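You operate a simulated robot arm through the tools that you are given. There is no shell and no other tool.

You are at the controls of a simulated two-armed robot. One attempt, no reset.

JOB
Carry the yellow tray with both arms and set it on the top of the measuring bench.

Only the result counts: the job must be done as asked and must still hold three seconds after the hand-in. Knocking over, shifting, dropping, spilling or breaking anything else fails it.

ROBOT AND FRAMES
Two 7-joint arms with two-finger parallel grippers on one trunk, on a base that moves. Base frame: it is fixed to the floor where the robot stands at the start and does not move with it; the origin is under the middle of the robot, x ahead of it, y to its left, z up. Lengths are in m, angles in degrees, forces in N, time in s.
The left shoulder is at the start at [0.07, 0.13, 1.077], the right one opposite. With the tool pointing down near the work surface each hand reaches from about 0.22 to 0.52 m from the robot's upright axis, wherever it stands, measured 20 degrees to its own side. Places, roughly: top of the measuring bench [-1.5, 1.4, 0.9]. Payload 1.57 kg a hand.
The tool frame of a hand sits at the grasp point between the pads (the TCP): z along the fingers, y along the line on which they close. The tips reach 0.03 m beyond it. The gripper opens to 0.08 m. The fingers are 0.017 m wide and 0.012 m thick; the gripper's body (0.04 by 0.082 m) begins 0.08 m behind the TCP.
Orientation is that of the tool frame in the base frame, as a unit quaternion [x, y, z, w]. With the fingers straight down and closing along the base's y, the tool's x points along the base's -x, its y along +y and its z along -z.

CONTROLS
- The arms move only by the tool nudge_tool. It takes "left_plan", "right_plan" or both (then of equal length, played together; a hand with none holds still); each is a list of rows, each an object of numbers (a shift or turn left out is 0, a gripper value left out holds the last): "rx", "ry", "rz": the turn, a rotation vector about the tool's x, y, z in degrees; "dx", "dy", "dz": the shift along the tool's x, y, z in m; "hand": the gripper command, from -1 (fully open) to 1 (shut), values between in proportion. In form: [{"rx": .., "ry": .., "rz": .., "dx": .., "dy": .., "dz": .., "hand": ..}, ...]. A call has 1 to 20 rows; each row shifts and turns the commanded pose from where the row before left it, along the tool's axes as they then stand. A row lasts 0.2 s, in which the tool goes at most 0.05 m and 8.6 degrees; a call with a longer step from one row to the next is refused whole, and so is a gripper value outside its range. A pose out of reach is approached as far as the arm can. The call stops where the force on the tool passes 40 N (or 10 N more than at its start, if that is more) or the arm is blocked; 0.2 s more then pass. The fingers move at their own pace (about 0.108 m/s each) and stop on an object; they squeeze with about 39 N. The grip force told is the motor's: it shows also when the fingers shut on nothing. Time passes only in rows, and 0.2 s behind the last, so rows that do not move let the fingers close. The reply holds the time, the measured pose of the TCP, the force on the tool along the base axes, the opening and the grip force, in the units named above and with some noise, with the torque about the TCP (base axes, N m) and any sound that the robot's microphone picked up, and new pictures: "show" is both (left out), scene, wrist or none (wrist: the cameras of the hands that moved).
- Cameras (640 x 400 px; columns grow to the right, rows downward): "scene" is now at [0.1338, -0.0146, 1.294]; the picture's right is [-0.18, -0.98, 0.00], its down [-0.66, 0.12, -0.74] and it looks along [0.73, -0.13, -0.67] (base axes); focal length 248 px, centre (320, 200). "left" rides on the left gripper at [0.072, 0.007, -0.122] in its tool frame; the picture's right is [-0.09, 1.00, 0.00], its down [-0.84, -0.08, -0.54] and it looks along [-0.54, -0.05, 0.84] (tool axes); focal length 238 px, centre (320, 200). "right" rides on the right gripper at [0.072, -0.007, -0.122] in its tool frame; the picture's right is [0.09, 1.00, 0.00], its down [-0.84, 0.08, -0.54] and it looks along [-0.54, 0.05, 0.84] (tool axes); focal length 238 px, centre (320, 200). There is no depth. A picture from a camera that has moved, and an enlarged one, comes with that camera's place and axes in the base frame and with its lens.
- raise_lower(by): slides the trunk up (or, below 0, down) by that many m; the arms and the scene camera ride with it, the base frame stays. It gives what a move gives, with no picture.
- drive_base(legs): drives the robot by 1 to 6 legs, each [ahead, left, turn to the left] in m, m and degrees, along the robot's own axes; the way and the turn of a leg run together, so that a leg with both is an arc; at most 1.5 m and 180 degrees a leg. The arms and the cameras ride along, it lands a little off, and it stops where it bumps. It gives what a move gives, and a new picture of the scene camera.
- head_to(pan, tilt): turns the head with the scene camera to pan (to the left, within 86 degrees either way) and tilt (down, from -29 to 69), counted from straight ahead of the robot. It gives what a move gives, and a new picture of the scene camera.
- close_up(camera, box): a new picture of the part [left, top, right, bottom] of that camera's present view, enlarged. No time passes.
- close_job(): hands the job in; it is judged then, once.

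Nothing tells you exact positions but the pictures and the camera data. Unless the task says otherwise, let go and move clear before handing in.

The tools are called after "Emit:" by a JSON object that holds its "op" and its "data". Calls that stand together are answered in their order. nudge_tool: Moves the arms, as the interface text tells. Its arguments: {"type":"object","properties":{"left_plan":{"type":"array","items":{"type":"object","properties":{"rx":{"type":"number"},"ry":{"type":"number"},"rz":{"type":"number"},"dx":{"type":"number"},"dy":{"type":"number"},"dz":{"type":"number"},"hand":{"type":"number"}}}},"right_plan":{"type":"array","items":{"type":"object","properties":{"rx":{"type":"number"},"ry":{"type":"number"},"rz":{"type":"number"},"dx":{"type":"number"},"dy":{"type":"number"},"dz":{"type":"number"},"hand":{"type":"number"}}}},"show":{"type":"string","enum":["both","scene","wrist","none"]}},"required":[]} The other tools are called the same way: raise_lower (by) moves the trunk up or down; drive_base (legs) drives the base; head_to (pan, tilt) turns the head that bears the scene camera; close_up (camera, box) takes an enlarged picture of a part of a camera's view; close_job () hands the job in.

At the start:

```text
time_s: 0.0
left_tool_pos: [0.3696, 0.0833, 1.1244]
left_tcp_rot: [0.001, 1.0, 0.0, 0.001]
left_ft_force: [-0.5, 0.3, -0.3]
left_ft_torque: [0.04, -0.01, 0.03]
left_grip_width: 0.0803
left_grip_force: 0.0
right_tool_pos: [0.249, -0.1211, 1.1221]
right_tcp_rot: [0.0, 1.0, 0.0, 0.0]
right_ft_force: [-0.2, -0.1, 0.0]
right_ft_torque: [-0.01, 0.0, -0.02]
right_grip_width: 0.0798
right_grip_force: 0.0
trunk travel left (down, up): [-0.714, 0.226]
robot x, y, heading: [-0.0001, 0.002, 0.1]
head pan, tilt (commanded): [-10.3, 42.2]
```

scene: 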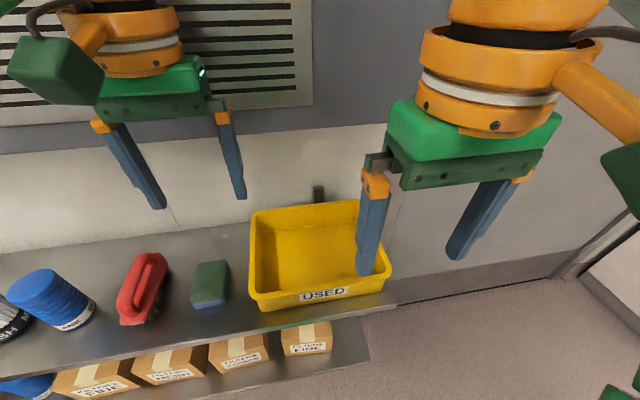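
right: 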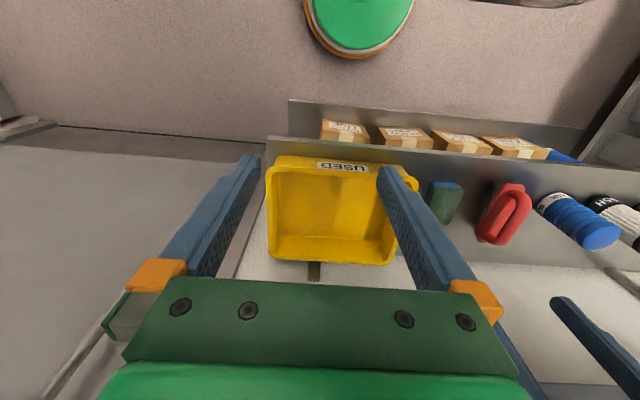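
left: 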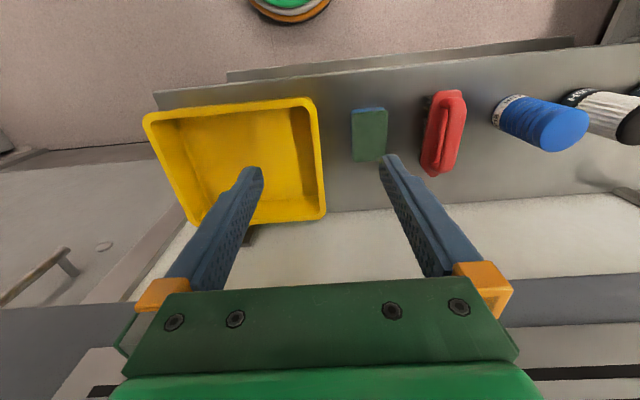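

The yellow tray stands on a shelf just ahead of me (label near [0.37, -0.07, 0.82]), with other goods to its left. First I take enlarged pictures to locate its rim exactly.

Emit:
{"op": "close_up", "data": {"camera": "scene", "box": [220, 170, 420, 320]}}

Emit:
{"op": "close_up", "data": {"camera": "right", "box": [240, 130, 440, 280]}}

Emit:
{"op": "close_up", "data": {"camera": "left", "box": [120, 70, 360, 250]}}

```text
2.67 times, centred on (320, 245) of scene
camera zoom: at [0.1338, -0.0146, 1.294], right [-0.18, -0.98, 0.0], down [-0.66, 0.12, -0.74], along [0.73, -0.13, -0.67], focal length 661 px, centre (320, 80)
```

zoom: 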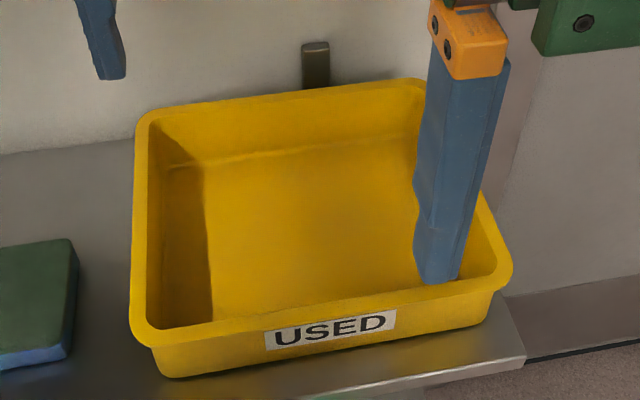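

```text
2.67 times, centred on (340, 205) of right
camera zoom: at [0.1779, -0.1291, 1.2424], right [-0.09, 1.0, 0.0], down [0.84, 0.08, 0.54], along [0.54, 0.05, -0.84], focal length 636 px, centre (267, 187)
```

zoom: 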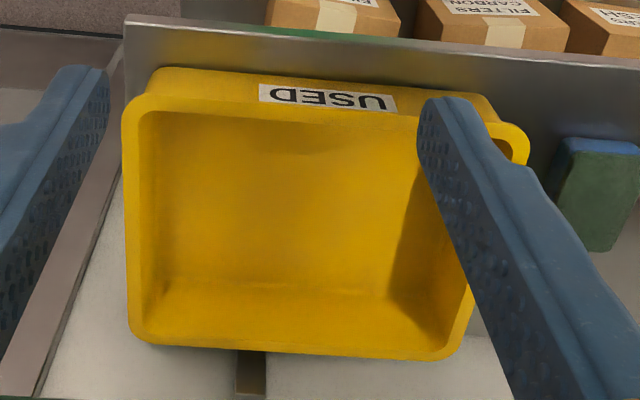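

```text
2.22 times, centred on (240, 160) of left
camera zoom: at [0.2982, 0.0897, 1.2476], right [0.09, 1.0, 0.0], down [0.84, -0.08, 0.54], along [0.54, -0.05, -0.84], focal length 530 px, centre (498, 289)
```

zoom: 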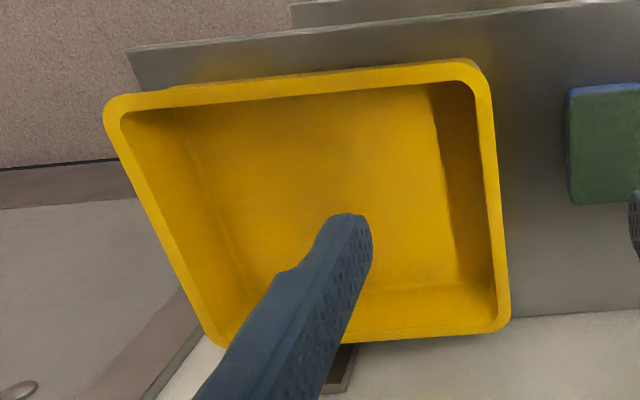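

The tray's rim works out at x 0.362–0.594, y −0.209–0.076, z about 0.855, squared up with my frame. Before touching it I look around with the head to learn the room and the way to the bench.

Emit:
{"op": "head_to", "data": {"pan": 0, "tilt": 69}}

Emit:
{"op": "head_to", "data": {"pan": 86, "tilt": 25}}

Emit:
{"op": "head_to", "data": {"pan": -80, "tilt": 30}}

```text
time_s: 0.9
left_tool_pos: [0.3691, 0.0837, 1.125]
left_tcp_rot: [0.0, 1.0, 0.001, 0.001]
left_ft_force: [-0.6, 0.5, -0.5]
left_ft_torque: [-0.01, -0.01, -0.01]
left_grip_width: 0.08
left_grip_force: 0.0
right_tool_pos: [0.2495, -0.1225, 1.1221]
right_tcp_rot: [0.0, 1.0, 0.0, 0.0]
right_ft_force: [0.0, 0.1, 0.1]
right_ft_torque: [0.0, 0.03, 0.01]
right_grip_width: 0.0798
right_grip_force: 0.0
trunk travel left (down, up): [-0.714, 0.226]
robot x, y, heading: [0.0021, -0.0009, 0.0]
head pan, tilt (commanded): [0.0, 68.8]
camera scene: at [0.1077, 0.0003, 1.2612], right [0.0, -1.0, 0.0], down [-0.93, 0.0, -0.36], along [0.36, 0.0, -0.93], focal length 248 px, centre (320, 200)
```

scene: 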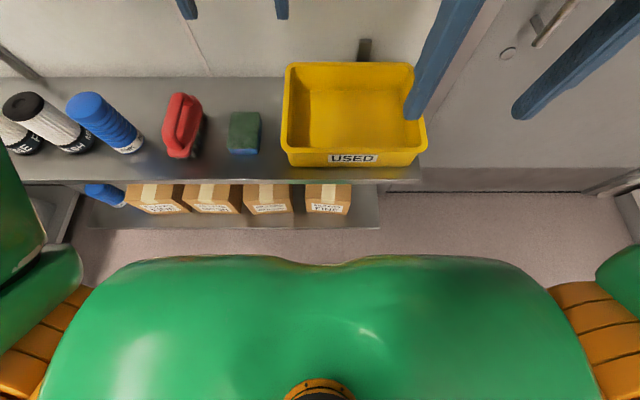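

```text
time_s: 2.5
left_tool_pos: [0.3706, 0.0828, 1.1239]
left_tcp_rot: [-0.001, 1.0, 0.0, 0.0]
left_ft_force: [0.2, -0.1, -0.9]
left_ft_torque: [-0.02, 0.01, 0.02]
left_grip_width: 0.0799
left_grip_force: 0.1
right_tool_pos: [0.2497, -0.122, 1.1208]
right_tcp_rot: [-0.001, 1.0, 0.0, 0.001]
right_ft_force: [0.4, 0.1, -0.5]
right_ft_torque: [0.05, 0.0, 0.02]
right_grip_width: 0.0798
right_grip_force: 0.0
trunk travel left (down, up): [-0.714, 0.226]
robot x, y, heading: [0.0007, 0.0041, 0.1]
head pan, tilt (commanded): [85.9, 25.0]
camera scene: at [0.0583, 0.0923, 1.3205], right [1.0, -0.07, 0.0], down [-0.03, -0.42, -0.91], along [0.06, 0.9, -0.42], focal length 248 px, centre (320, 200)
```

scene: 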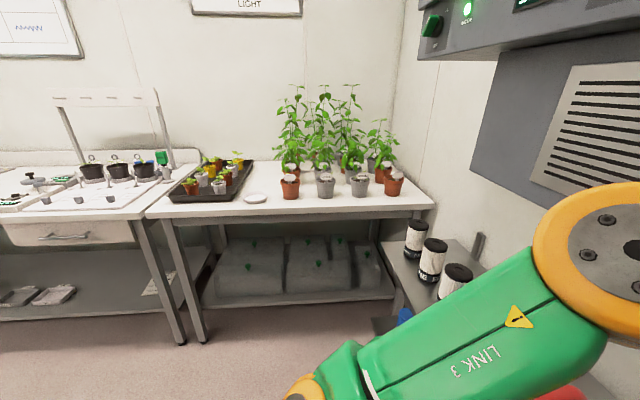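

```text
time_s: 5.0
left_tool_pos: [0.3685, 0.0824, 1.1259]
left_tcp_rot: [0.0, 1.0, 0.0, 0.0]
left_ft_force: [0.3, 0.7, 0.1]
left_ft_torque: [0.03, -0.06, -0.02]
left_grip_width: 0.08
left_grip_force: 0.0
right_tool_pos: [0.2503, -0.1223, 1.1214]
right_tcp_rot: [0.001, 1.0, 0.0, 0.0]
right_ft_force: [-0.1, -0.1, 0.8]
right_ft_torque: [0.0, -0.03, 0.04]
right_grip_width: 0.0799
right_grip_force: 0.1
trunk travel left (down, up): [-0.714, 0.226]
robot x, y, heading: [-0.0003, 0.0002, -0.0]
head pan, tilt (commanded): [-80.0, 30.0]
camera scene: at [0.0675, -0.0887, 1.3126], right [-0.98, -0.17, 0.0], down [-0.09, 0.49, -0.87], along [0.15, -0.85, -0.5], focal length 248 px, centre (320, 200)
```

scene: 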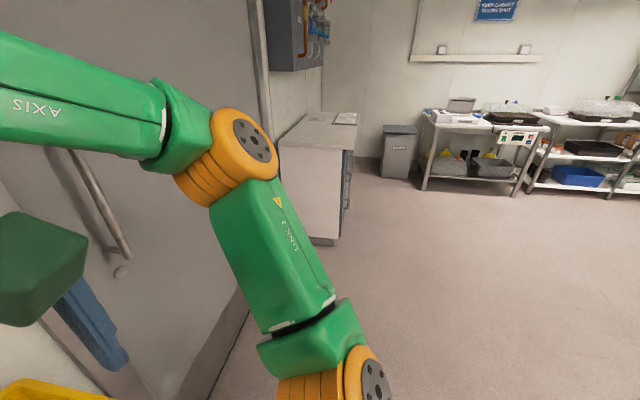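

The floor around me is open; there is a white table with plants to my left and another bench further back left, which should be the measuring bench. I back off a little and turn left to survey it before fetching the tray.

Emit:
{"op": "drive_base", "data": {"legs": [[-0.45, 0, 0], [0, 0, 50]]}}

Emit:
{"op": "head_to", "data": {"pan": 80, "tilt": 25}}

Emit:
{"op": "head_to", "data": {"pan": 45, "tilt": 25}}

```text
time_s: 10.0
left_tool_pos: [-0.2774, 0.3354, 1.1254]
left_tcp_rot: [-0.425, 0.905, 0.0, 0.0]
left_ft_force: [0.3, -0.5, 0.2]
left_ft_torque: [-0.01, 0.01, 0.02]
left_grip_width: 0.0799
left_grip_force: 0.0
right_tool_pos: [-0.1951, 0.1123, 1.1208]
right_tcp_rot: [-0.424, 0.906, 0.0, 0.0]
right_ft_force: [0.3, 0.3, 1.2]
right_ft_torque: [0.0, 0.04, 0.01]
right_grip_width: 0.0798
right_grip_force: 0.1
trunk travel left (down, up): [-0.714, 0.226]
robot x, y, heading: [-0.4477, -0.0038, 50.2]
head pan, tilt (commanded): [-80.0, 30.0]
camera scene: at [-0.3365, -0.0081, 1.3126], right [-0.5, -0.87, 0.0], down [-0.43, 0.25, -0.87], along [0.75, -0.43, -0.5], focal length 248 px, centre (320, 200)
```

scene: 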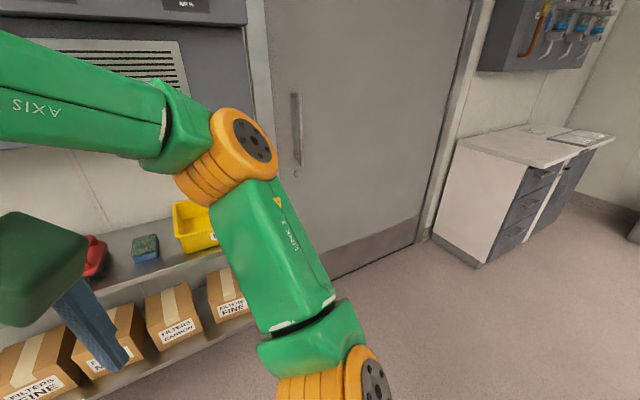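

```text
time_s: 12.5
left_tool_pos: [-0.2759, 0.3352, 1.1256]
left_tcp_rot: [-0.425, 0.905, 0.001, 0.0]
left_ft_force: [0.4, -1.0, -0.1]
left_ft_torque: [-0.01, 0.0, -0.01]
left_grip_width: 0.0799
left_grip_force: 0.0
right_tool_pos: [-0.1945, 0.112, 1.1212]
right_tcp_rot: [-0.424, 0.906, 0.0, -0.001]
right_ft_force: [0.8, 0.1, 0.6]
right_ft_torque: [0.04, -0.03, -0.02]
right_grip_width: 0.0801
right_grip_force: 0.1
trunk travel left (down, up): [-0.714, 0.226]
robot x, y, heading: [-0.4465, -0.0002, 50.1]
head pan, tilt (commanded): [80.0, 25.0]
camera scene: at [-0.4747, 0.1074, 1.3206], right [0.76, 0.65, 0.0], down [0.27, -0.32, -0.91], along [-0.59, 0.69, -0.42], focal length 248 px, centre (320, 200)
```

scene: 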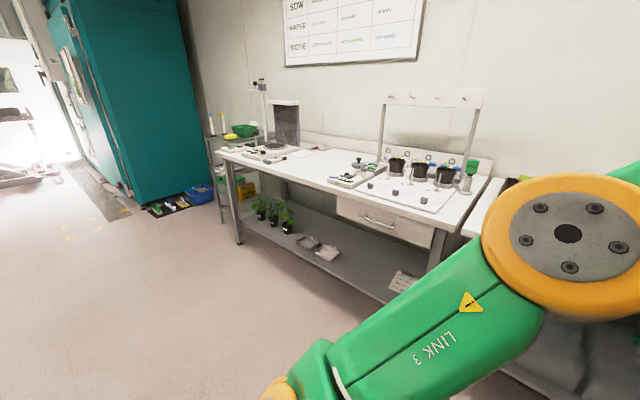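

```text
time_s: 13.5
left_tool_pos: [-0.276, 0.3357, 1.1243]
left_tcp_rot: [-0.425, 0.905, 0.0, 0.0]
left_ft_force: [0.3, -0.5, -0.6]
left_ft_torque: [0.0, 0.02, -0.01]
left_grip_width: 0.0799
left_grip_force: 0.0
right_tool_pos: [-0.1956, 0.1115, 1.1219]
right_tcp_rot: [-0.424, 0.906, 0.0, -0.001]
right_ft_force: [0.6, -0.7, 0.4]
right_ft_torque: [0.0, 0.02, 0.04]
right_grip_width: 0.0801
right_grip_force: 0.1
trunk travel left (down, up): [-0.714, 0.226]
robot x, y, heading: [-0.4507, 0.0027, 50.2]
head pan, tilt (commanded): [45.0, 25.0]
camera scene: at [-0.4238, 0.1287, 1.3206], right [1.0, 0.09, 0.0], down [0.04, -0.42, -0.91], along [-0.08, 0.9, -0.42], focal length 248 px, centre (320, 200)
```

scene: 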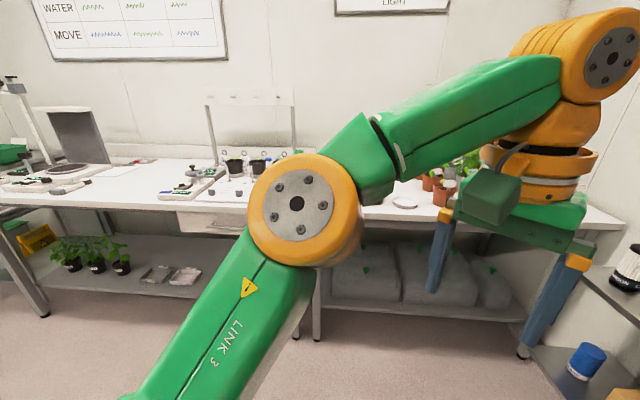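

The measuring bench is the long white table with the drawer; its middle top looks free between the caliper stand on the left and the pot board on the right. I zoom in to map the free patch.

Emit:
{"op": "head_to", "data": {"pan": 80, "tilt": 25}}

Emit:
{"op": "close_up", "data": {"camera": "scene", "box": [190, 70, 510, 270]}}

```text
time_s: 14.5
left_tool_pos: [-0.2759, 0.3353, 1.1241]
left_tcp_rot: [-0.425, 0.905, 0.0, 0.0]
left_ft_force: [0.7, 0.1, -0.2]
left_ft_torque: [0.01, 0.02, 0.01]
left_grip_width: 0.08
left_grip_force: 0.1
right_tool_pos: [-0.1957, 0.1115, 1.1207]
right_tcp_rot: [-0.424, 0.906, -0.001, 0.0]
right_ft_force: [1.0, -0.3, 0.0]
right_ft_torque: [0.01, 0.01, -0.03]
right_grip_width: 0.0801
right_grip_force: 0.2
trunk travel left (down, up): [-0.714, 0.226]
robot x, y, heading: [-0.4466, -0.0059, 50.3]
head pan, tilt (commanded): [80.0, 25.0]
camera scene: at [-0.4746, 0.1074, 1.3206], right [0.76, 0.65, 0.0], down [0.27, -0.32, -0.91], along [-0.58, 0.69, -0.42], focal length 248 px, centre (320, 200)
```

scene: 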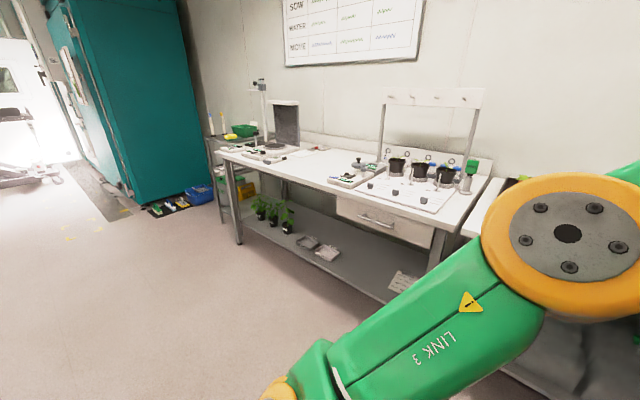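

```text
2.00 times, centred on (350, 170) of scene
camera zoom: at [-0.4746, 0.1074, 1.3206], right [0.76, 0.65, 0.0], down [0.27, -0.32, -0.91], along [-0.58, 0.69, -0.42], focal length 496 px, centre (260, 260)
```

zoom: 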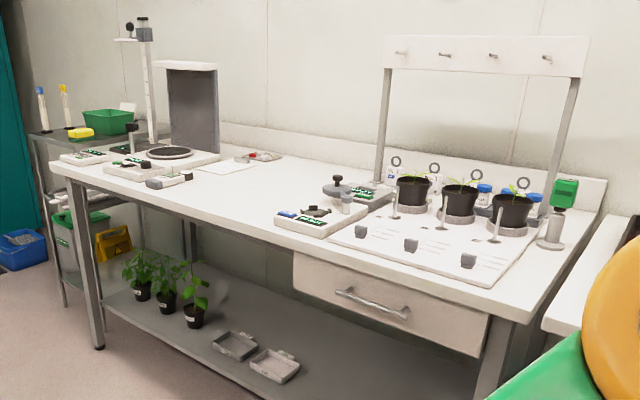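

The bench's front edge runs at about y = 0.915, and the free patch is x −1.57 to −1.18 between the caliper and the gauge box. Now I return to the shelf, centred on the tray (robot at about x 0.02, y −0.067).

Emit:
{"op": "drive_base", "data": {"legs": [[0, 0, -50.2], [0.46, -0.067, 0]]}}

Emit:
{"op": "head_to", "data": {"pan": 0, "tilt": 55}}

```text
time_s: 19.5
left_tool_pos: [0.3793, 0.0283, 1.1253]
left_tcp_rot: [-0.009, 1.0, 0.0, 0.001]
left_ft_force: [-1.0, 0.2, -0.6]
left_ft_torque: [0.0, -0.03, 0.0]
left_grip_width: 0.08
left_grip_force: 0.0
right_tool_pos: [0.2631, -0.1796, 1.1217]
right_tcp_rot: [-0.009, 1.0, 0.0, 0.001]
right_ft_force: [-0.1, 0.7, 0.3]
right_ft_torque: [0.0, -0.04, -0.01]
right_grip_width: 0.0799
right_grip_force: 0.0
trunk travel left (down, up): [-0.714, 0.226]
robot x, y, heading: [0.0147, -0.0616, 1.0]
head pan, tilt (commanded): [80.0, 25.0]
camera scene: at [0.077, 0.0305, 1.3206], right [0.99, -0.16, 0.0], down [-0.06, -0.42, -0.91], along [0.14, 0.9, -0.42], focal length 248 px, centre (320, 200)
```

scene: 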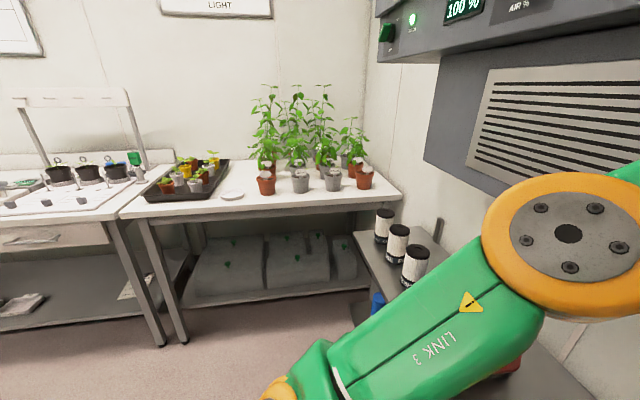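

```text
time_s: 21.0
left_tool_pos: [0.3802, 0.0266, 1.1252]
left_tcp_rot: [-0.009, 1.0, 0.0, 0.0]
left_ft_force: [0.5, 0.5, 0.9]
left_ft_torque: [0.02, -0.05, -0.01]
left_grip_width: 0.0799
left_grip_force: 0.2
right_tool_pos: [0.2647, -0.1799, 1.1218]
right_tcp_rot: [-0.009, 1.0, 0.0, 0.0]
right_ft_force: [0.2, -0.2, 0.2]
right_ft_torque: [0.02, 0.0, 0.03]
right_grip_width: 0.0802
right_grip_force: 0.1
trunk travel left (down, up): [-0.714, 0.226]
robot x, y, heading: [0.0127, -0.0611, 1.0]
head pan, tilt (commanded): [0.0, 55.0]
camera scene: at [0.1361, -0.0593, 1.2766], right [0.02, -1.0, 0.0], down [-0.82, -0.02, -0.57], along [0.57, 0.01, -0.82], focal length 248 px, centre (320, 200)
```

scene: 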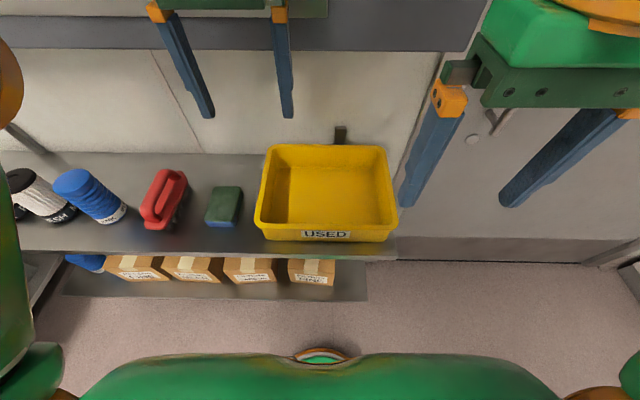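

I stand at (0.013, −0.061), 1° off heading, with the tray centred in front. I take enlarged views to fix the rim walls again from this place.

Emit:
{"op": "close_up", "data": {"camera": "scene", "box": [240, 130, 410, 250]}}

Emit:
{"op": "close_up", "data": {"camera": "left", "box": [80, 60, 400, 260]}}

Emit:
{"op": "close_up", "data": {"camera": "right", "box": [240, 100, 500, 280]}}

```text
3.33 times, centred on (325, 190) of scene
camera zoom: at [0.1361, -0.0593, 1.2766], right [0.02, -1.0, 0.0], down [-0.82, -0.02, -0.57], along [0.57, 0.01, -0.82], focal length 826 px, centre (303, 233)
```

zoom: 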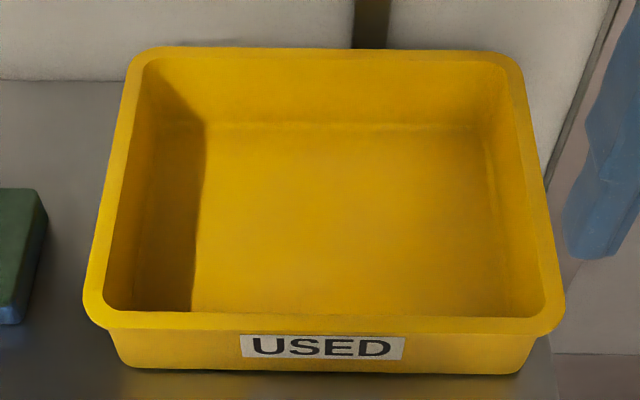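

```text
2.00 times, centred on (240, 160) of left
camera zoom: at [0.3088, 0.0333, 1.2476], right [0.07, 1.0, 0.0], down [0.84, -0.06, 0.54], along [0.54, -0.04, -0.84], focal length 477 px, centre (480, 280)
```

zoom: 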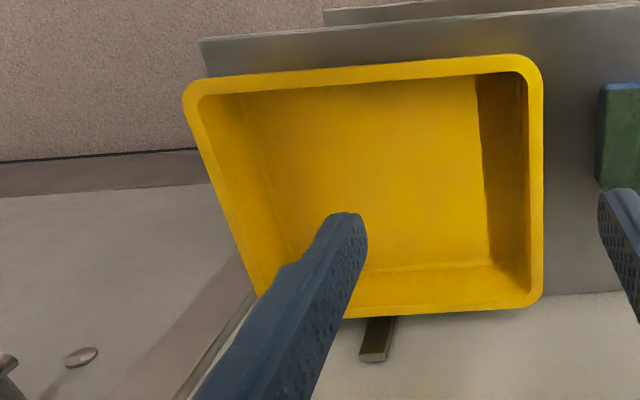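

```text
2.22 times, centred on (370, 190) of right
camera zoom: at [0.1925, -0.1877, 1.2424], right [-0.11, 0.99, 0.0], down [0.84, 0.09, 0.54], along [0.54, 0.06, -0.84], focal length 530 px, centre (209, 222)
```

zoom: 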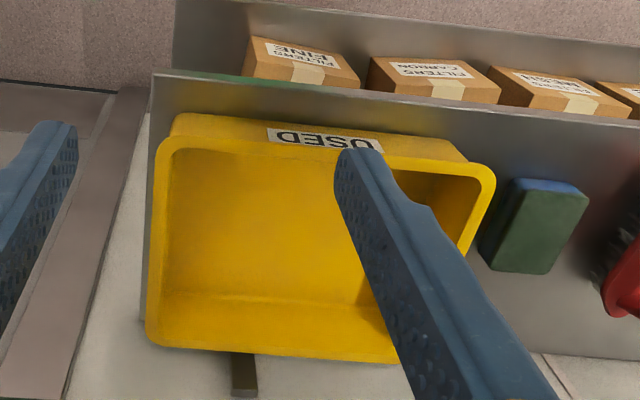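

The tray's rim centre lines are at y ≈ 0.066 (left) and y ≈ −0.202 (right), x centre 0.475, rim top about 0.853. I bring both hands above the middle of the side walls, partly closed so the left outer finger clears the sponge.

Emit:
{"op": "nudge_tool", "data": {"left_plan": [{"rz": 1, "dx": -0.019, "dy": 0.0077, "hand": -0.25}, {"dx": -0.019, "dy": 0.0077}, {"dx": -0.019, "dy": 0.0077}, {"dx": -0.019, "dy": 0.0077}, {"dx": -0.019, "dy": 0.0077}, {}, {}], "right_plan": [{"rz": 1, "dx": -0.0422, "dy": -0.0043, "hand": -0.25}, {"dx": -0.0422, "dy": -0.0043}, {"dx": -0.0422, "dy": -0.0043}, {"dx": -0.0422, "dy": -0.0043}, {"dx": -0.0422, "dy": -0.0043}, {}, {}]}}

```text
time_s: 22.3
left_tool_pos: [0.3945, 0.0545, 1.1182]
left_tcp_rot: [0.001, 1.0, -0.001, 0.013]
left_ft_force: [-0.1, 0.6, 0.6]
left_ft_torque: [0.01, -0.01, 0.0]
left_grip_width: 0.0499
left_grip_force: 0.1
left hand out of reach, approached as far as the arm can: row 1, 2, 3, 4, 5
right_tool_pos: [0.4008, -0.1916, 1.1188]
right_tcp_rot: [-0.001, 1.0, 0.0, 0.013]
right_ft_force: [-40.4, 0.9, 13.3]
right_ft_torque: [-0.08, -3.76, -0.2]
right_grip_width: 0.0504
right_grip_force: 0.0
right hand out of reach, approached as far as the arm can: row 4, 5
trunk travel left (down, up): [-0.714, 0.226]
robot x, y, heading: [0.011, -0.059, 1.0]
head pan, tilt (commanded): [0.0, 55.0]
stopped in row 6 (right hand): the force on the tool passed its limit at 45 N (the readings are from after the stop); the commanded pose is now the measured one
camera scene: at [0.1077, -0.0581, 1.2792], right [0.02, -1.0, 0.0], down [-0.81, -0.01, -0.59], along [0.59, 0.01, -0.81], focal length 248 px, centre (320, 200)
camera right: at [0.326, -0.1987, 1.2372], right [-0.09, 1.0, 0.0], down [0.82, 0.08, 0.56], along [0.56, 0.05, -0.83], focal length 238 px, centre (320, 200)
camera left: at [0.3196, 0.0622, 1.2384], right [0.09, 1.0, 0.0], down [0.82, -0.08, 0.56], along [0.56, -0.05, -0.83], focal length 238 px, centre (320, 200)
```

scene: 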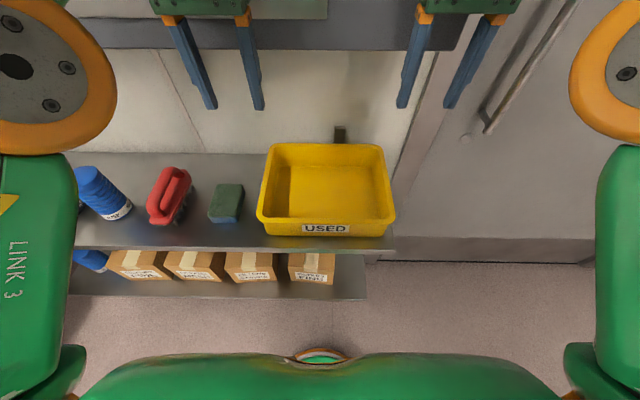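
right: 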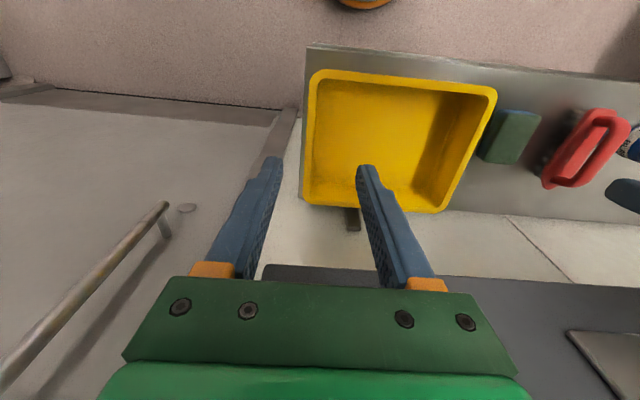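
left: 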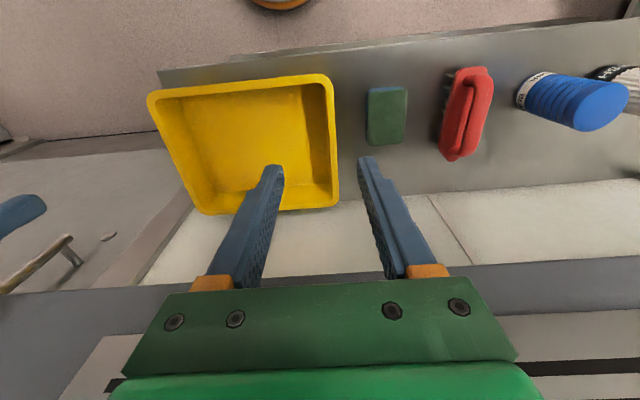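

The right gripper's body bumped into the front of a wall cabinet that overhangs the shelf (front edge about x 0.44, underside about z 1.14); nothing loose was touched. I back both hands off, and will approach with the fingers pitched forward so the wrists stay out from under the cabinet.

Emit:
{"op": "nudge_tool", "data": {"left_plan": [{"dx": 0.025}, {"dx": 0.025}, {"dx": 0.025}, {"dx": 0.025}, {}], "right_plan": [{"dx": 0.025}, {"dx": 0.025}, {"dx": 0.025}, {"dx": 0.025}, {}], "show": "scene"}}

```text
time_s: 23.5
left_tool_pos: [0.3171, 0.0554, 1.1079]
left_tcp_rot: [-0.002, 1.0, 0.0, 0.002]
left_ft_force: [0.9, -0.4, -0.7]
left_ft_torque: [0.01, 0.01, -0.04]
left_grip_width: 0.0501
left_grip_force: 0.0
right_tool_pos: [0.3268, -0.1931, 1.1072]
right_tcp_rot: [-0.002, 1.0, 0.001, 0.001]
right_ft_force: [0.2, 0.2, -0.1]
right_ft_torque: [-0.04, -0.02, 0.02]
right_grip_width: 0.0499
right_grip_force: 0.1
trunk travel left (down, up): [-0.714, 0.226]
robot x, y, heading: [0.0113, -0.0613, 1.2]
head pan, tilt (commanded): [0.0, 55.0]
camera scene: at [0.1355, -0.0595, 1.2766], right [0.02, -1.0, 0.0], down [-0.82, -0.01, -0.57], along [0.57, 0.01, -0.82], focal length 248 px, centre (320, 200)
```

scene: 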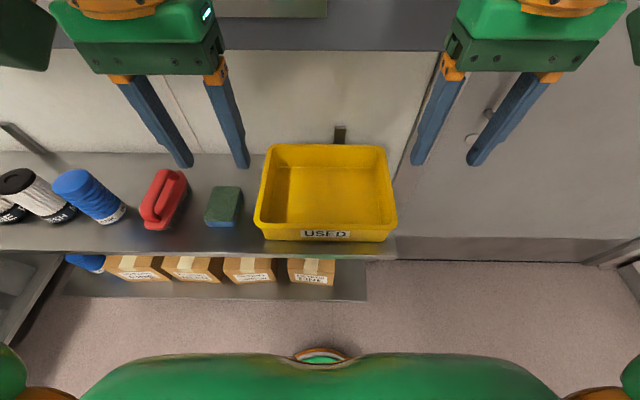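

The robot has settled upright again and nothing on the shelf has moved. Next I lower both hands in front of the tray and swing them to a 40° forward pitch, ending above the middle of the side walls at about z 0.93.

Emit:
{"op": "nudge_tool", "data": {"left_plan": [{"dz": 0.04}, {"dz": 0.04}, {"dz": 0.04}, {"dx": -0.0296, "dy": 0.0021, "dz": 0.012, "ry": -8}, {"dx": -0.0276, "dy": 0.0021, "dz": 0.016, "ry": -8}, {"dx": -0.0251, "dy": 0.0021, "dz": 0.0197, "ry": -8}, {"dx": -0.0222, "dy": 0.0021, "dz": 0.023, "ry": -8}, {"dx": -0.0187, "dy": 0.0021, "dz": 0.0259, "ry": -8}, {}, {}], "right_plan": [{"dz": 0.04}, {"dz": 0.04}, {"dz": 0.04}, {"dx": -0.0276, "dy": -0.0017, "dz": 0.012, "ry": -8}, {"dx": -0.0257, "dy": -0.0017, "dz": 0.0157, "ry": -8}, {"dx": -0.0232, "dy": -0.0017, "dz": 0.0191, "ry": -8}, {"dx": -0.0203, "dy": -0.0017, "dz": 0.0222, "ry": -8}, {"dx": -0.017, "dy": -0.0017, "dz": 0.0248, "ry": -8}, {}, {}]}}

```text
time_s: 25.7
left_tool_pos: [0.4687, 0.0653, 0.9307]
left_tcp_rot: [0.0, 0.939, -0.001, 0.344]
left_ft_force: [-1.3, -0.6, 0.1]
left_ft_torque: [-0.01, 0.04, -0.03]
left_grip_width: 0.0499
left_grip_force: 0.1
right_tool_pos: [0.4643, -0.1986, 0.9297]
right_tcp_rot: [-0.002, 0.939, 0.002, 0.344]
right_ft_force: [-0.3, -0.3, -0.6]
right_ft_torque: [0.03, 0.01, 0.0]
right_grip_width: 0.0498
right_grip_force: 0.0
trunk travel left (down, up): [-0.714, 0.226]
robot x, y, heading: [0.0087, -0.0597, 0.8]
head pan, tilt (commanded): [0.0, 55.0]
camera scene: at [0.1356, -0.0593, 1.2765], right [0.02, -1.0, 0.0], down [-0.82, -0.01, -0.57], along [0.57, 0.01, -0.82], focal length 248 px, centre (320, 200)
camera right: at [0.3305, -0.2073, 0.9754], right [-0.07, 1.0, -0.06], down [0.29, 0.08, 0.95], along [0.95, 0.05, -0.29], focal length 238 px, centre (320, 200)
camera left: at [0.3351, 0.0731, 0.9772], right [0.07, 1.0, 0.06], down [0.29, -0.08, 0.95], along [0.95, -0.05, -0.29], focal length 238 px, centre (320, 200)
```

scene: 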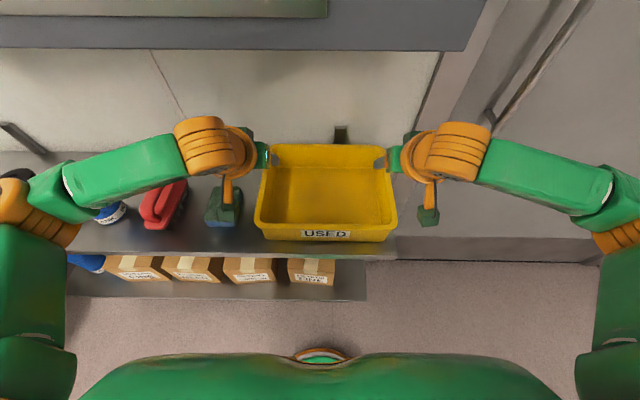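
right: 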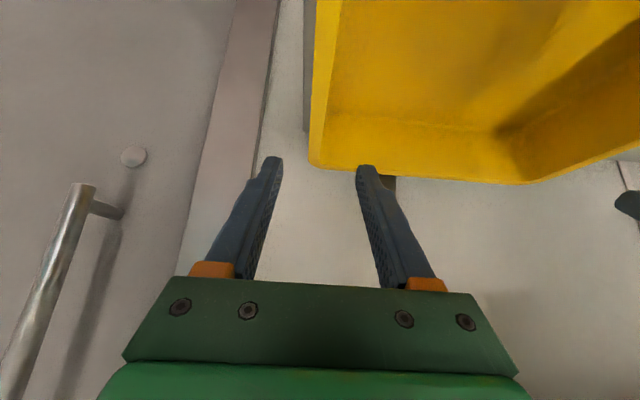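
left: 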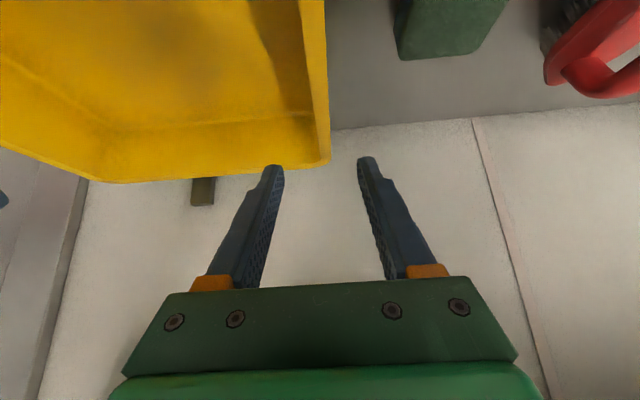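

Both hands are now over the side walls with the wrists clear of the cabinet; the wrist views put the rim's outer edges at y 0.076 and −0.211, top at z 0.854. I ease the pitch to about 34° for camera clearance, centre the fingers on the rims and come down to just above them.

Emit:
{"op": "nudge_tool", "data": {"left_plan": [{"ry": 6, "dy": 0.003}, {}, {"dx": 0.0123, "dz": 0.0182}, {"dx": 0.0123, "dz": 0.0182}, {}], "right_plan": [{"ry": 6, "dy": -0.005, "dx": -0.0028, "dz": 0.0024}, {}, {"dx": 0.0123, "dz": 0.0182}, {"dx": 0.0123, "dz": 0.0182}, {}]}}

```text
time_s: 26.9
left_tool_pos: [0.4675, 0.0683, 0.8856]
left_tcp_rot: [-0.001, 0.956, 0.001, 0.295]
left_ft_force: [-0.3, -0.8, 0.0]
left_ft_torque: [0.04, 0.01, 0.01]
left_grip_width: 0.0501
left_grip_force: 0.0
right_tool_pos: [0.4689, -0.2036, 0.8835]
right_tcp_rot: [-0.001, 0.956, 0.0, 0.293]
right_ft_force: [0.7, 0.3, -0.7]
right_ft_torque: [0.0, 0.02, 0.0]
right_grip_width: 0.0501
right_grip_force: 0.1
trunk travel left (down, up): [-0.714, 0.226]
robot x, y, heading: [0.0114, -0.0601, 1.0]
head pan, tilt (commanded): [0.0, 55.0]
camera scene: at [0.1352, -0.0593, 1.2766], right [0.02, -1.0, 0.0], down [-0.82, -0.01, -0.57], along [0.57, 0.01, -0.82], focal length 248 px, centre (320, 200)
camera right: at [0.3403, -0.212, 0.943], right [-0.08, 1.0, -0.05], down [0.39, 0.08, 0.92], along [0.92, 0.05, -0.39], focal length 238 px, centre (320, 200)
camera left: at [0.3398, 0.0748, 0.9463], right [0.08, 1.0, 0.05], down [0.39, -0.08, 0.92], along [0.92, -0.05, -0.39], focal length 238 px, centre (320, 200)
```

scene: 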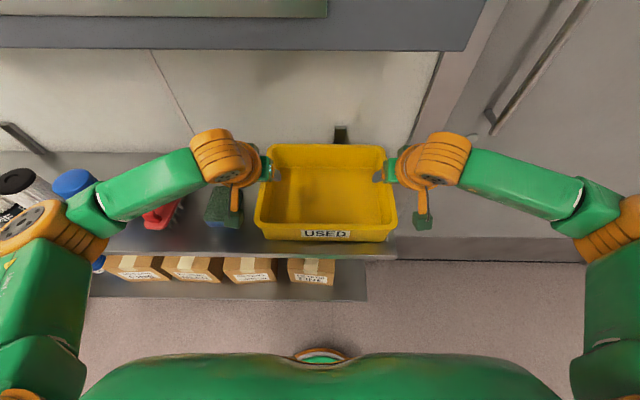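
right: 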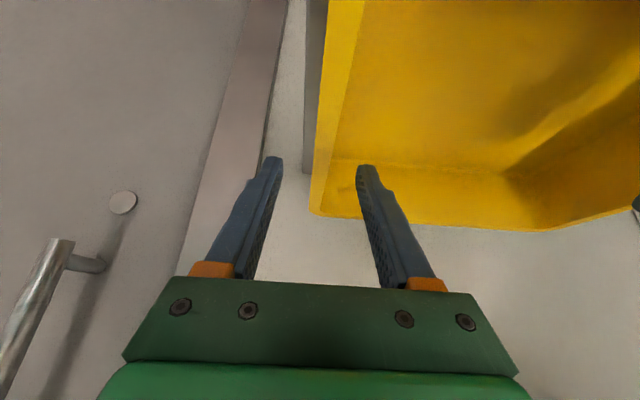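
left: 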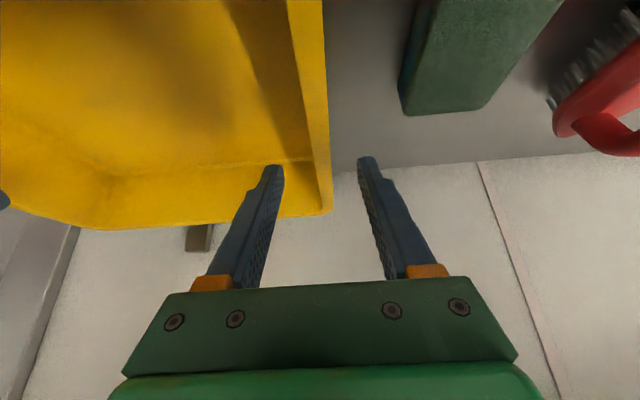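

The fingers straddle both rims well (left rim 0.063–0.076, right −0.2095–−0.193). I go down the last 4 cm and stop with the pads around the rims.

Emit:
{"op": "nudge_tool", "data": {"left_plan": [{"dx": 0.0082, "dz": 0.012, "dy": 0.0004}, {"dx": 0.0082, "dz": 0.012, "dy": 0.0004}, {"dx": 0.0082, "dz": 0.012, "dy": 0.0003}, {}], "right_plan": [{"dx": 0.0078, "dz": 0.0114, "dy": 0.0006}, {"dx": 0.0078, "dz": 0.0114, "dy": 0.0006}, {"dx": 0.0078, "dz": 0.0114, "dy": 0.0006}, {}]}}

```text
time_s: 27.9
left_tool_pos: [0.4669, 0.0688, 0.8407]
left_tcp_rot: [-0.001, 0.956, 0.0, 0.294]
left_ft_force: [-0.1, 0.3, -0.1]
left_ft_torque: [0.06, 0.03, 0.0]
left_grip_width: 0.05
left_grip_force: 0.1
right_tool_pos: [0.4665, -0.2044, 0.842]
right_tcp_rot: [-0.001, 0.956, 0.001, 0.293]
right_ft_force: [-0.7, 0.6, -0.5]
right_ft_torque: [0.02, -0.01, 0.0]
right_grip_width: 0.0501
right_grip_force: 0.1
trunk travel left (down, up): [-0.714, 0.226]
robot x, y, heading: [0.0086, -0.0618, 1.0]
head pan, tilt (commanded): [0.0, 55.0]
camera scene: at [0.1355, -0.0594, 1.2766], right [0.02, -1.0, 0.0], down [-0.82, -0.01, -0.57], along [0.57, 0.01, -0.82], focal length 248 px, centre (320, 200)
camera right: at [0.339, -0.2111, 0.9015], right [-0.08, 1.0, -0.05], down [0.39, 0.08, 0.92], along [0.92, 0.05, -0.39], focal length 238 px, centre (320, 200)
camera left: at [0.3383, 0.0752, 0.9023], right [0.07, 1.0, 0.05], down [0.39, -0.08, 0.92], along [0.92, -0.05, -0.39], focal length 238 px, centre (320, 200)
```

scene: 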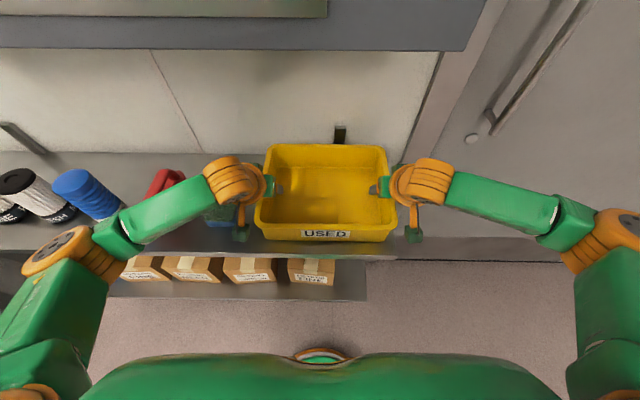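
right: 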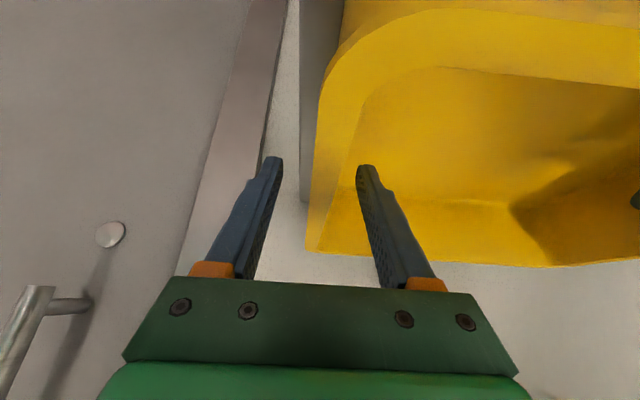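
left: 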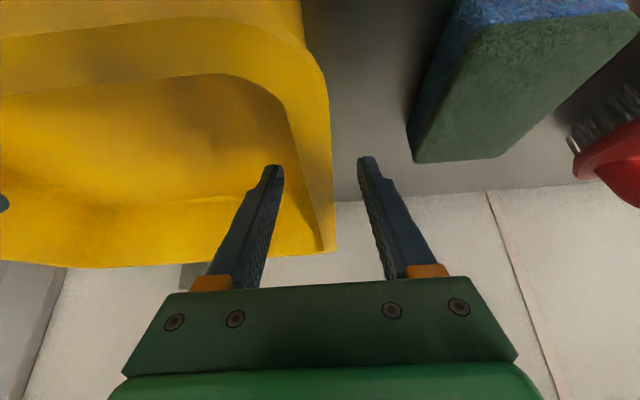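

No contact forces yet, and both rims lie between the pads. Now I close both grippers.

Emit:
{"op": "nudge_tool", "data": {"left_plan": [{"hand": 0.4}, {"hand": 1}, {"hand": 1}, {"hand": 1}, {"hand": 1}], "right_plan": [{"hand": 0.4}, {"hand": 1}, {"hand": 1}, {"hand": 1}, {"hand": 1}]}}

```text
time_s: 29.0
left_tool_pos: [0.4652, 0.0657, 0.8418]
left_tcp_rot: [0.002, 0.956, -0.005, 0.294]
left_ft_force: [1.1, -5.0, 0.0]
left_ft_torque: [0.83, 0.04, 0.68]
left_grip_width: 0.0042
left_grip_force: 25.0
right_tool_pos: [0.4676, -0.2003, 0.8418]
right_tcp_rot: [-0.005, 0.956, 0.006, 0.293]
right_ft_force: [0.5, 4.0, 0.5]
right_ft_torque: [-0.79, -0.29, -0.75]
right_grip_width: 0.0041
right_grip_force: 24.9
trunk travel left (down, up): [-0.714, 0.226]
robot x, y, heading: [0.0133, -0.0632, 1.1]
head pan, tilt (commanded): [0.0, 55.0]
stopped in row 5 (left hand): the force on the tool passed its limit at 41 N (the readings are from after the stop); the commanded pose is now the measured one
camera scene: at [0.1363, -0.0594, 1.2765], right [0.02, -1.0, 0.0], down [-0.82, -0.01, -0.57], along [0.57, 0.01, -0.82], focal length 248 px, centre (320, 200)
camera right: at [0.3392, -0.2094, 0.9016], right [-0.09, 1.0, -0.04], down [0.39, 0.07, 0.92], along [0.92, 0.06, -0.39], focal length 238 px, centre (320, 200)
camera left: at [0.3383, 0.0735, 0.9024], right [0.08, 1.0, 0.04], down [0.39, -0.07, 0.92], along [0.92, -0.06, -0.39], focal length 238 px, centre (320, 200)
```

scene: 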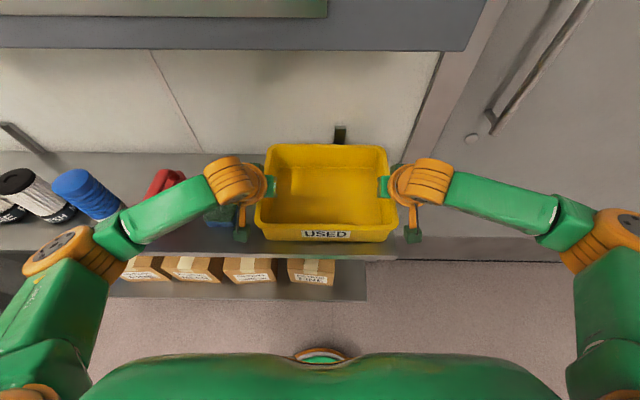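
right: 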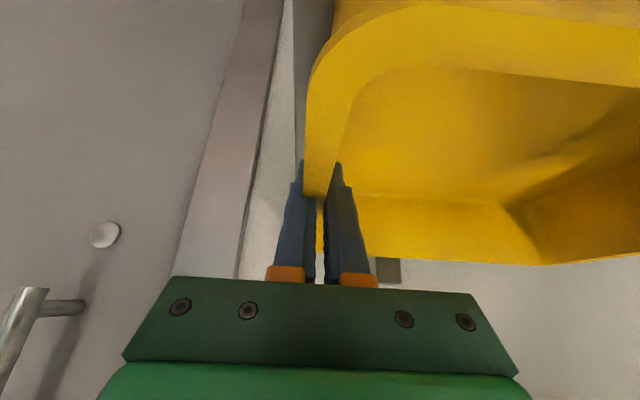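
left: 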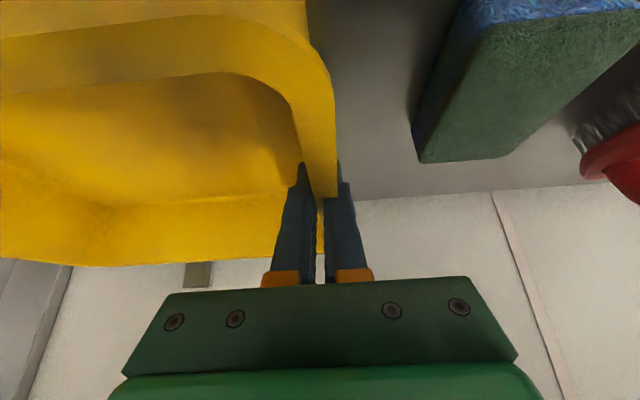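

Both grippers hold the thin side walls (4 mm). I let the grip build up and settle before lifting.

Emit:
{"op": "nudge_tool", "data": {"left_plan": [{"hand": 1}, {"hand": 1}, {"hand": 1}, {"hand": 1}], "right_plan": [{"hand": 1}, {"hand": 1}, {"hand": 1}, {"hand": 1}], "show": "none"}}

```text
time_s: 30.0
left_tool_pos: [0.4642, 0.0658, 0.8411]
left_tcp_rot: [0.002, 0.956, -0.005, 0.294]
left_ft_force: [-0.3, -6.5, -0.2]
left_ft_torque: [0.83, -0.09, 0.63]
left_grip_width: 0.004
left_grip_force: 24.7
right_tool_pos: [0.4674, -0.2008, 0.8409]
right_tcp_rot: [-0.003, 0.956, 0.004, 0.293]
right_ft_force: [0.5, 6.6, 0.4]
right_ft_torque: [-0.76, 0.02, -0.73]
right_grip_width: 0.0039
right_grip_force: 25.3
trunk travel left (down, up): [-0.714, 0.226]
robot x, y, heading: [0.0133, -0.061, 1.1]
head pan, tilt (commanded): [0.0, 55.0]
```

The grip is steady at about 25 N each. I lift the tray 3 cm with the trunk and check that it hangs level.

Emit:
{"op": "raise_lower", "data": {"by": 0.03}}

Emit:
{"op": "head_to", "data": {"pan": 0, "tilt": 52}}

Emit:
{"op": "close_up", "data": {"camera": "left", "box": [0, 0, 640, 400]}}

```text
time_s: 30.7
left_tool_pos: [0.4667, 0.0666, 0.8717]
left_tcp_rot: [0.002, 0.956, -0.004, 0.294]
left_ft_force: [-0.7, -7.3, -2.6]
left_ft_torque: [0.76, 0.0, 0.66]
left_grip_width: 0.004
left_grip_force: 25.0
right_tool_pos: [0.4681, -0.2022, 0.8736]
right_tcp_rot: [-0.003, 0.956, 0.005, 0.293]
right_ft_force: [0.1, 7.3, -2.2]
right_ft_torque: [-0.76, 0.01, -0.73]
right_grip_width: 0.0042
right_grip_force: 25.1
trunk travel left (down, up): [-0.744, 0.196]
robot x, y, heading: [0.0095, -0.0585, 0.9]
head pan, tilt (commanded): [0.0, 55.0]
```

```text
time_s: 31.4
left_tool_pos: [0.4659, 0.0655, 0.8721]
left_tcp_rot: [0.002, 0.956, -0.005, 0.295]
left_ft_force: [0.2, -7.3, -2.3]
left_ft_torque: [0.79, 0.06, 0.65]
left_grip_width: 0.0041
left_grip_force: 24.2
right_tool_pos: [0.4672, -0.2005, 0.8707]
right_tcp_rot: [-0.004, 0.956, 0.005, 0.293]
right_ft_force: [0.0, 7.7, -1.9]
right_ft_torque: [-0.75, 0.0, -0.74]
right_grip_width: 0.0042
right_grip_force: 24.7
trunk travel left (down, up): [-0.744, 0.196]
robot x, y, heading: [0.0121, -0.0625, 1.1]
head pan, tilt (commanded): [0.0, 52.0]
camera scene: at [0.1399, -0.0593, 1.3102], right [0.02, -1.0, 0.0], down [-0.79, -0.01, -0.61], along [0.61, 0.01, -0.79], focal length 248 px, centre (320, 200)
```

scene: 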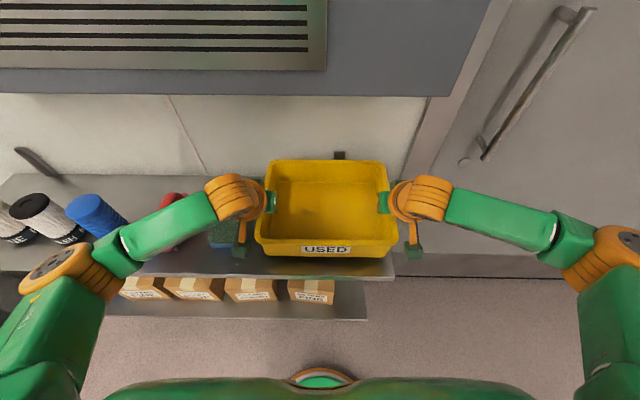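

```text
1.00 times, centred on (320, 200) of left (not enlarged: the box is as wide or as high as the picture)
camera zoom: at [0.3388, 0.0735, 0.9322], right [0.08, 1.0, 0.04], down [0.39, -0.07, 0.92], along [0.92, -0.06, -0.39], focal length 238 px, centre (320, 200)
```

zoom: 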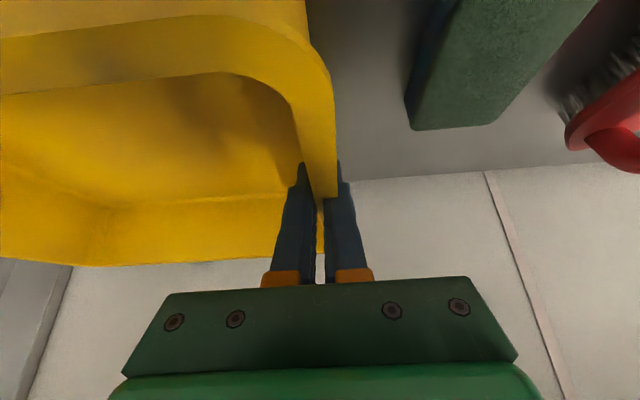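

The tray is up, level and light (about 2.2 N per hand). I drive straight back out from under the cabinet.

Emit:
{"op": "drive_base", "data": {"legs": [[-0.5, 0, 0]]}}

```text
time_s: 34.3
left_tool_pos: [-0.0367, 0.0556, 0.8705]
left_tcp_rot: [0.005, 0.956, -0.005, 0.293]
left_ft_force: [0.0, -10.1, -2.0]
left_ft_torque: [0.77, 0.07, 0.59]
left_grip_width: 0.0038
left_grip_force: 25.3
right_tool_pos: [-0.0389, -0.211, 0.8725]
right_tcp_rot: [0.0, 0.956, 0.004, 0.293]
right_ft_force: [-0.1, 9.8, -3.1]
right_ft_torque: [-0.77, -0.01, -0.73]
right_grip_width: 0.0042
right_grip_force: 25.1
trunk travel left (down, up): [-0.744, 0.196]
robot x, y, heading: [-0.4923, -0.0675, 0.5]
head pan, tilt (commanded): [0.0, 52.0]
camera scene: at [-0.3646, -0.0673, 1.3102], right [0.01, -1.0, 0.0], down [-0.79, -0.01, -0.61], along [0.61, 0.01, -0.79], focal length 248 px, centre (320, 200)
```

scene: 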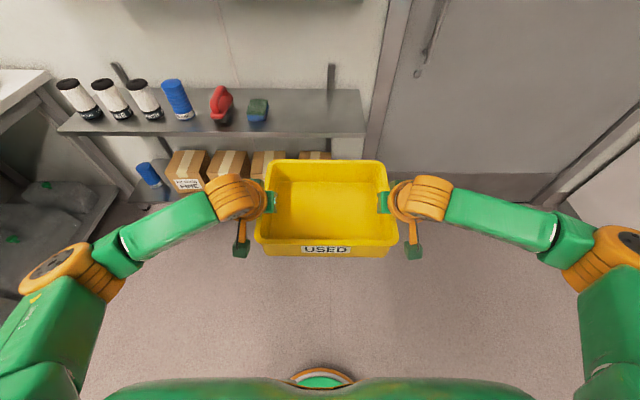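

The shelf is undisturbed and the tray is firmly held. I turn left to face the benches.

Emit:
{"op": "drive_base", "data": {"legs": [[0, 0, 89.5]]}}

```text
time_s: 38.6
left_tool_pos: [-0.6199, 0.3847, 0.8707]
left_tcp_rot: [-0.675, 0.677, 0.205, 0.211]
left_ft_force: [5.5, 0.0, -2.3]
left_ft_torque: [-0.07, 0.81, 0.69]
left_grip_width: 0.0037
left_grip_force: 25.3
right_tool_pos: [-0.3544, 0.3864, 0.8725]
right_tcp_rot: [0.678, -0.674, -0.211, -0.204]
right_ft_force: [-5.2, 0.7, -1.8]
right_ft_torque: [0.0, -0.79, -0.75]
right_grip_width: 0.0041
right_grip_force: 24.9
trunk travel left (down, up): [-0.744, 0.196]
robot x, y, heading: [-0.4927, -0.07, 91.2]
head pan, tilt (commanded): [0.0, 52.0]
camera scene: at [-0.4939, 0.0579, 1.3103], right [1.0, 0.02, 0.0], down [0.01, -0.79, -0.61], along [-0.01, 0.61, -0.79], focal length 248 px, centre (320, 200)
```

scene: 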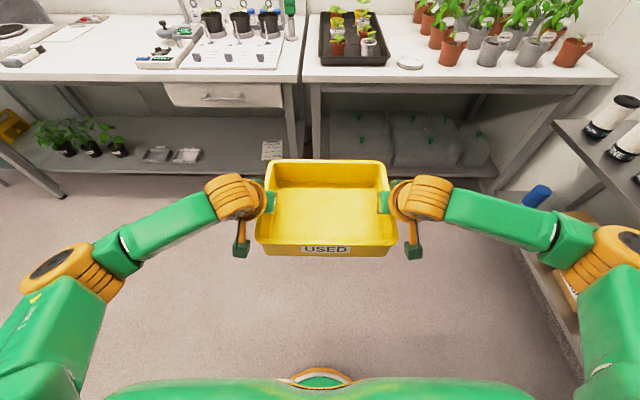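

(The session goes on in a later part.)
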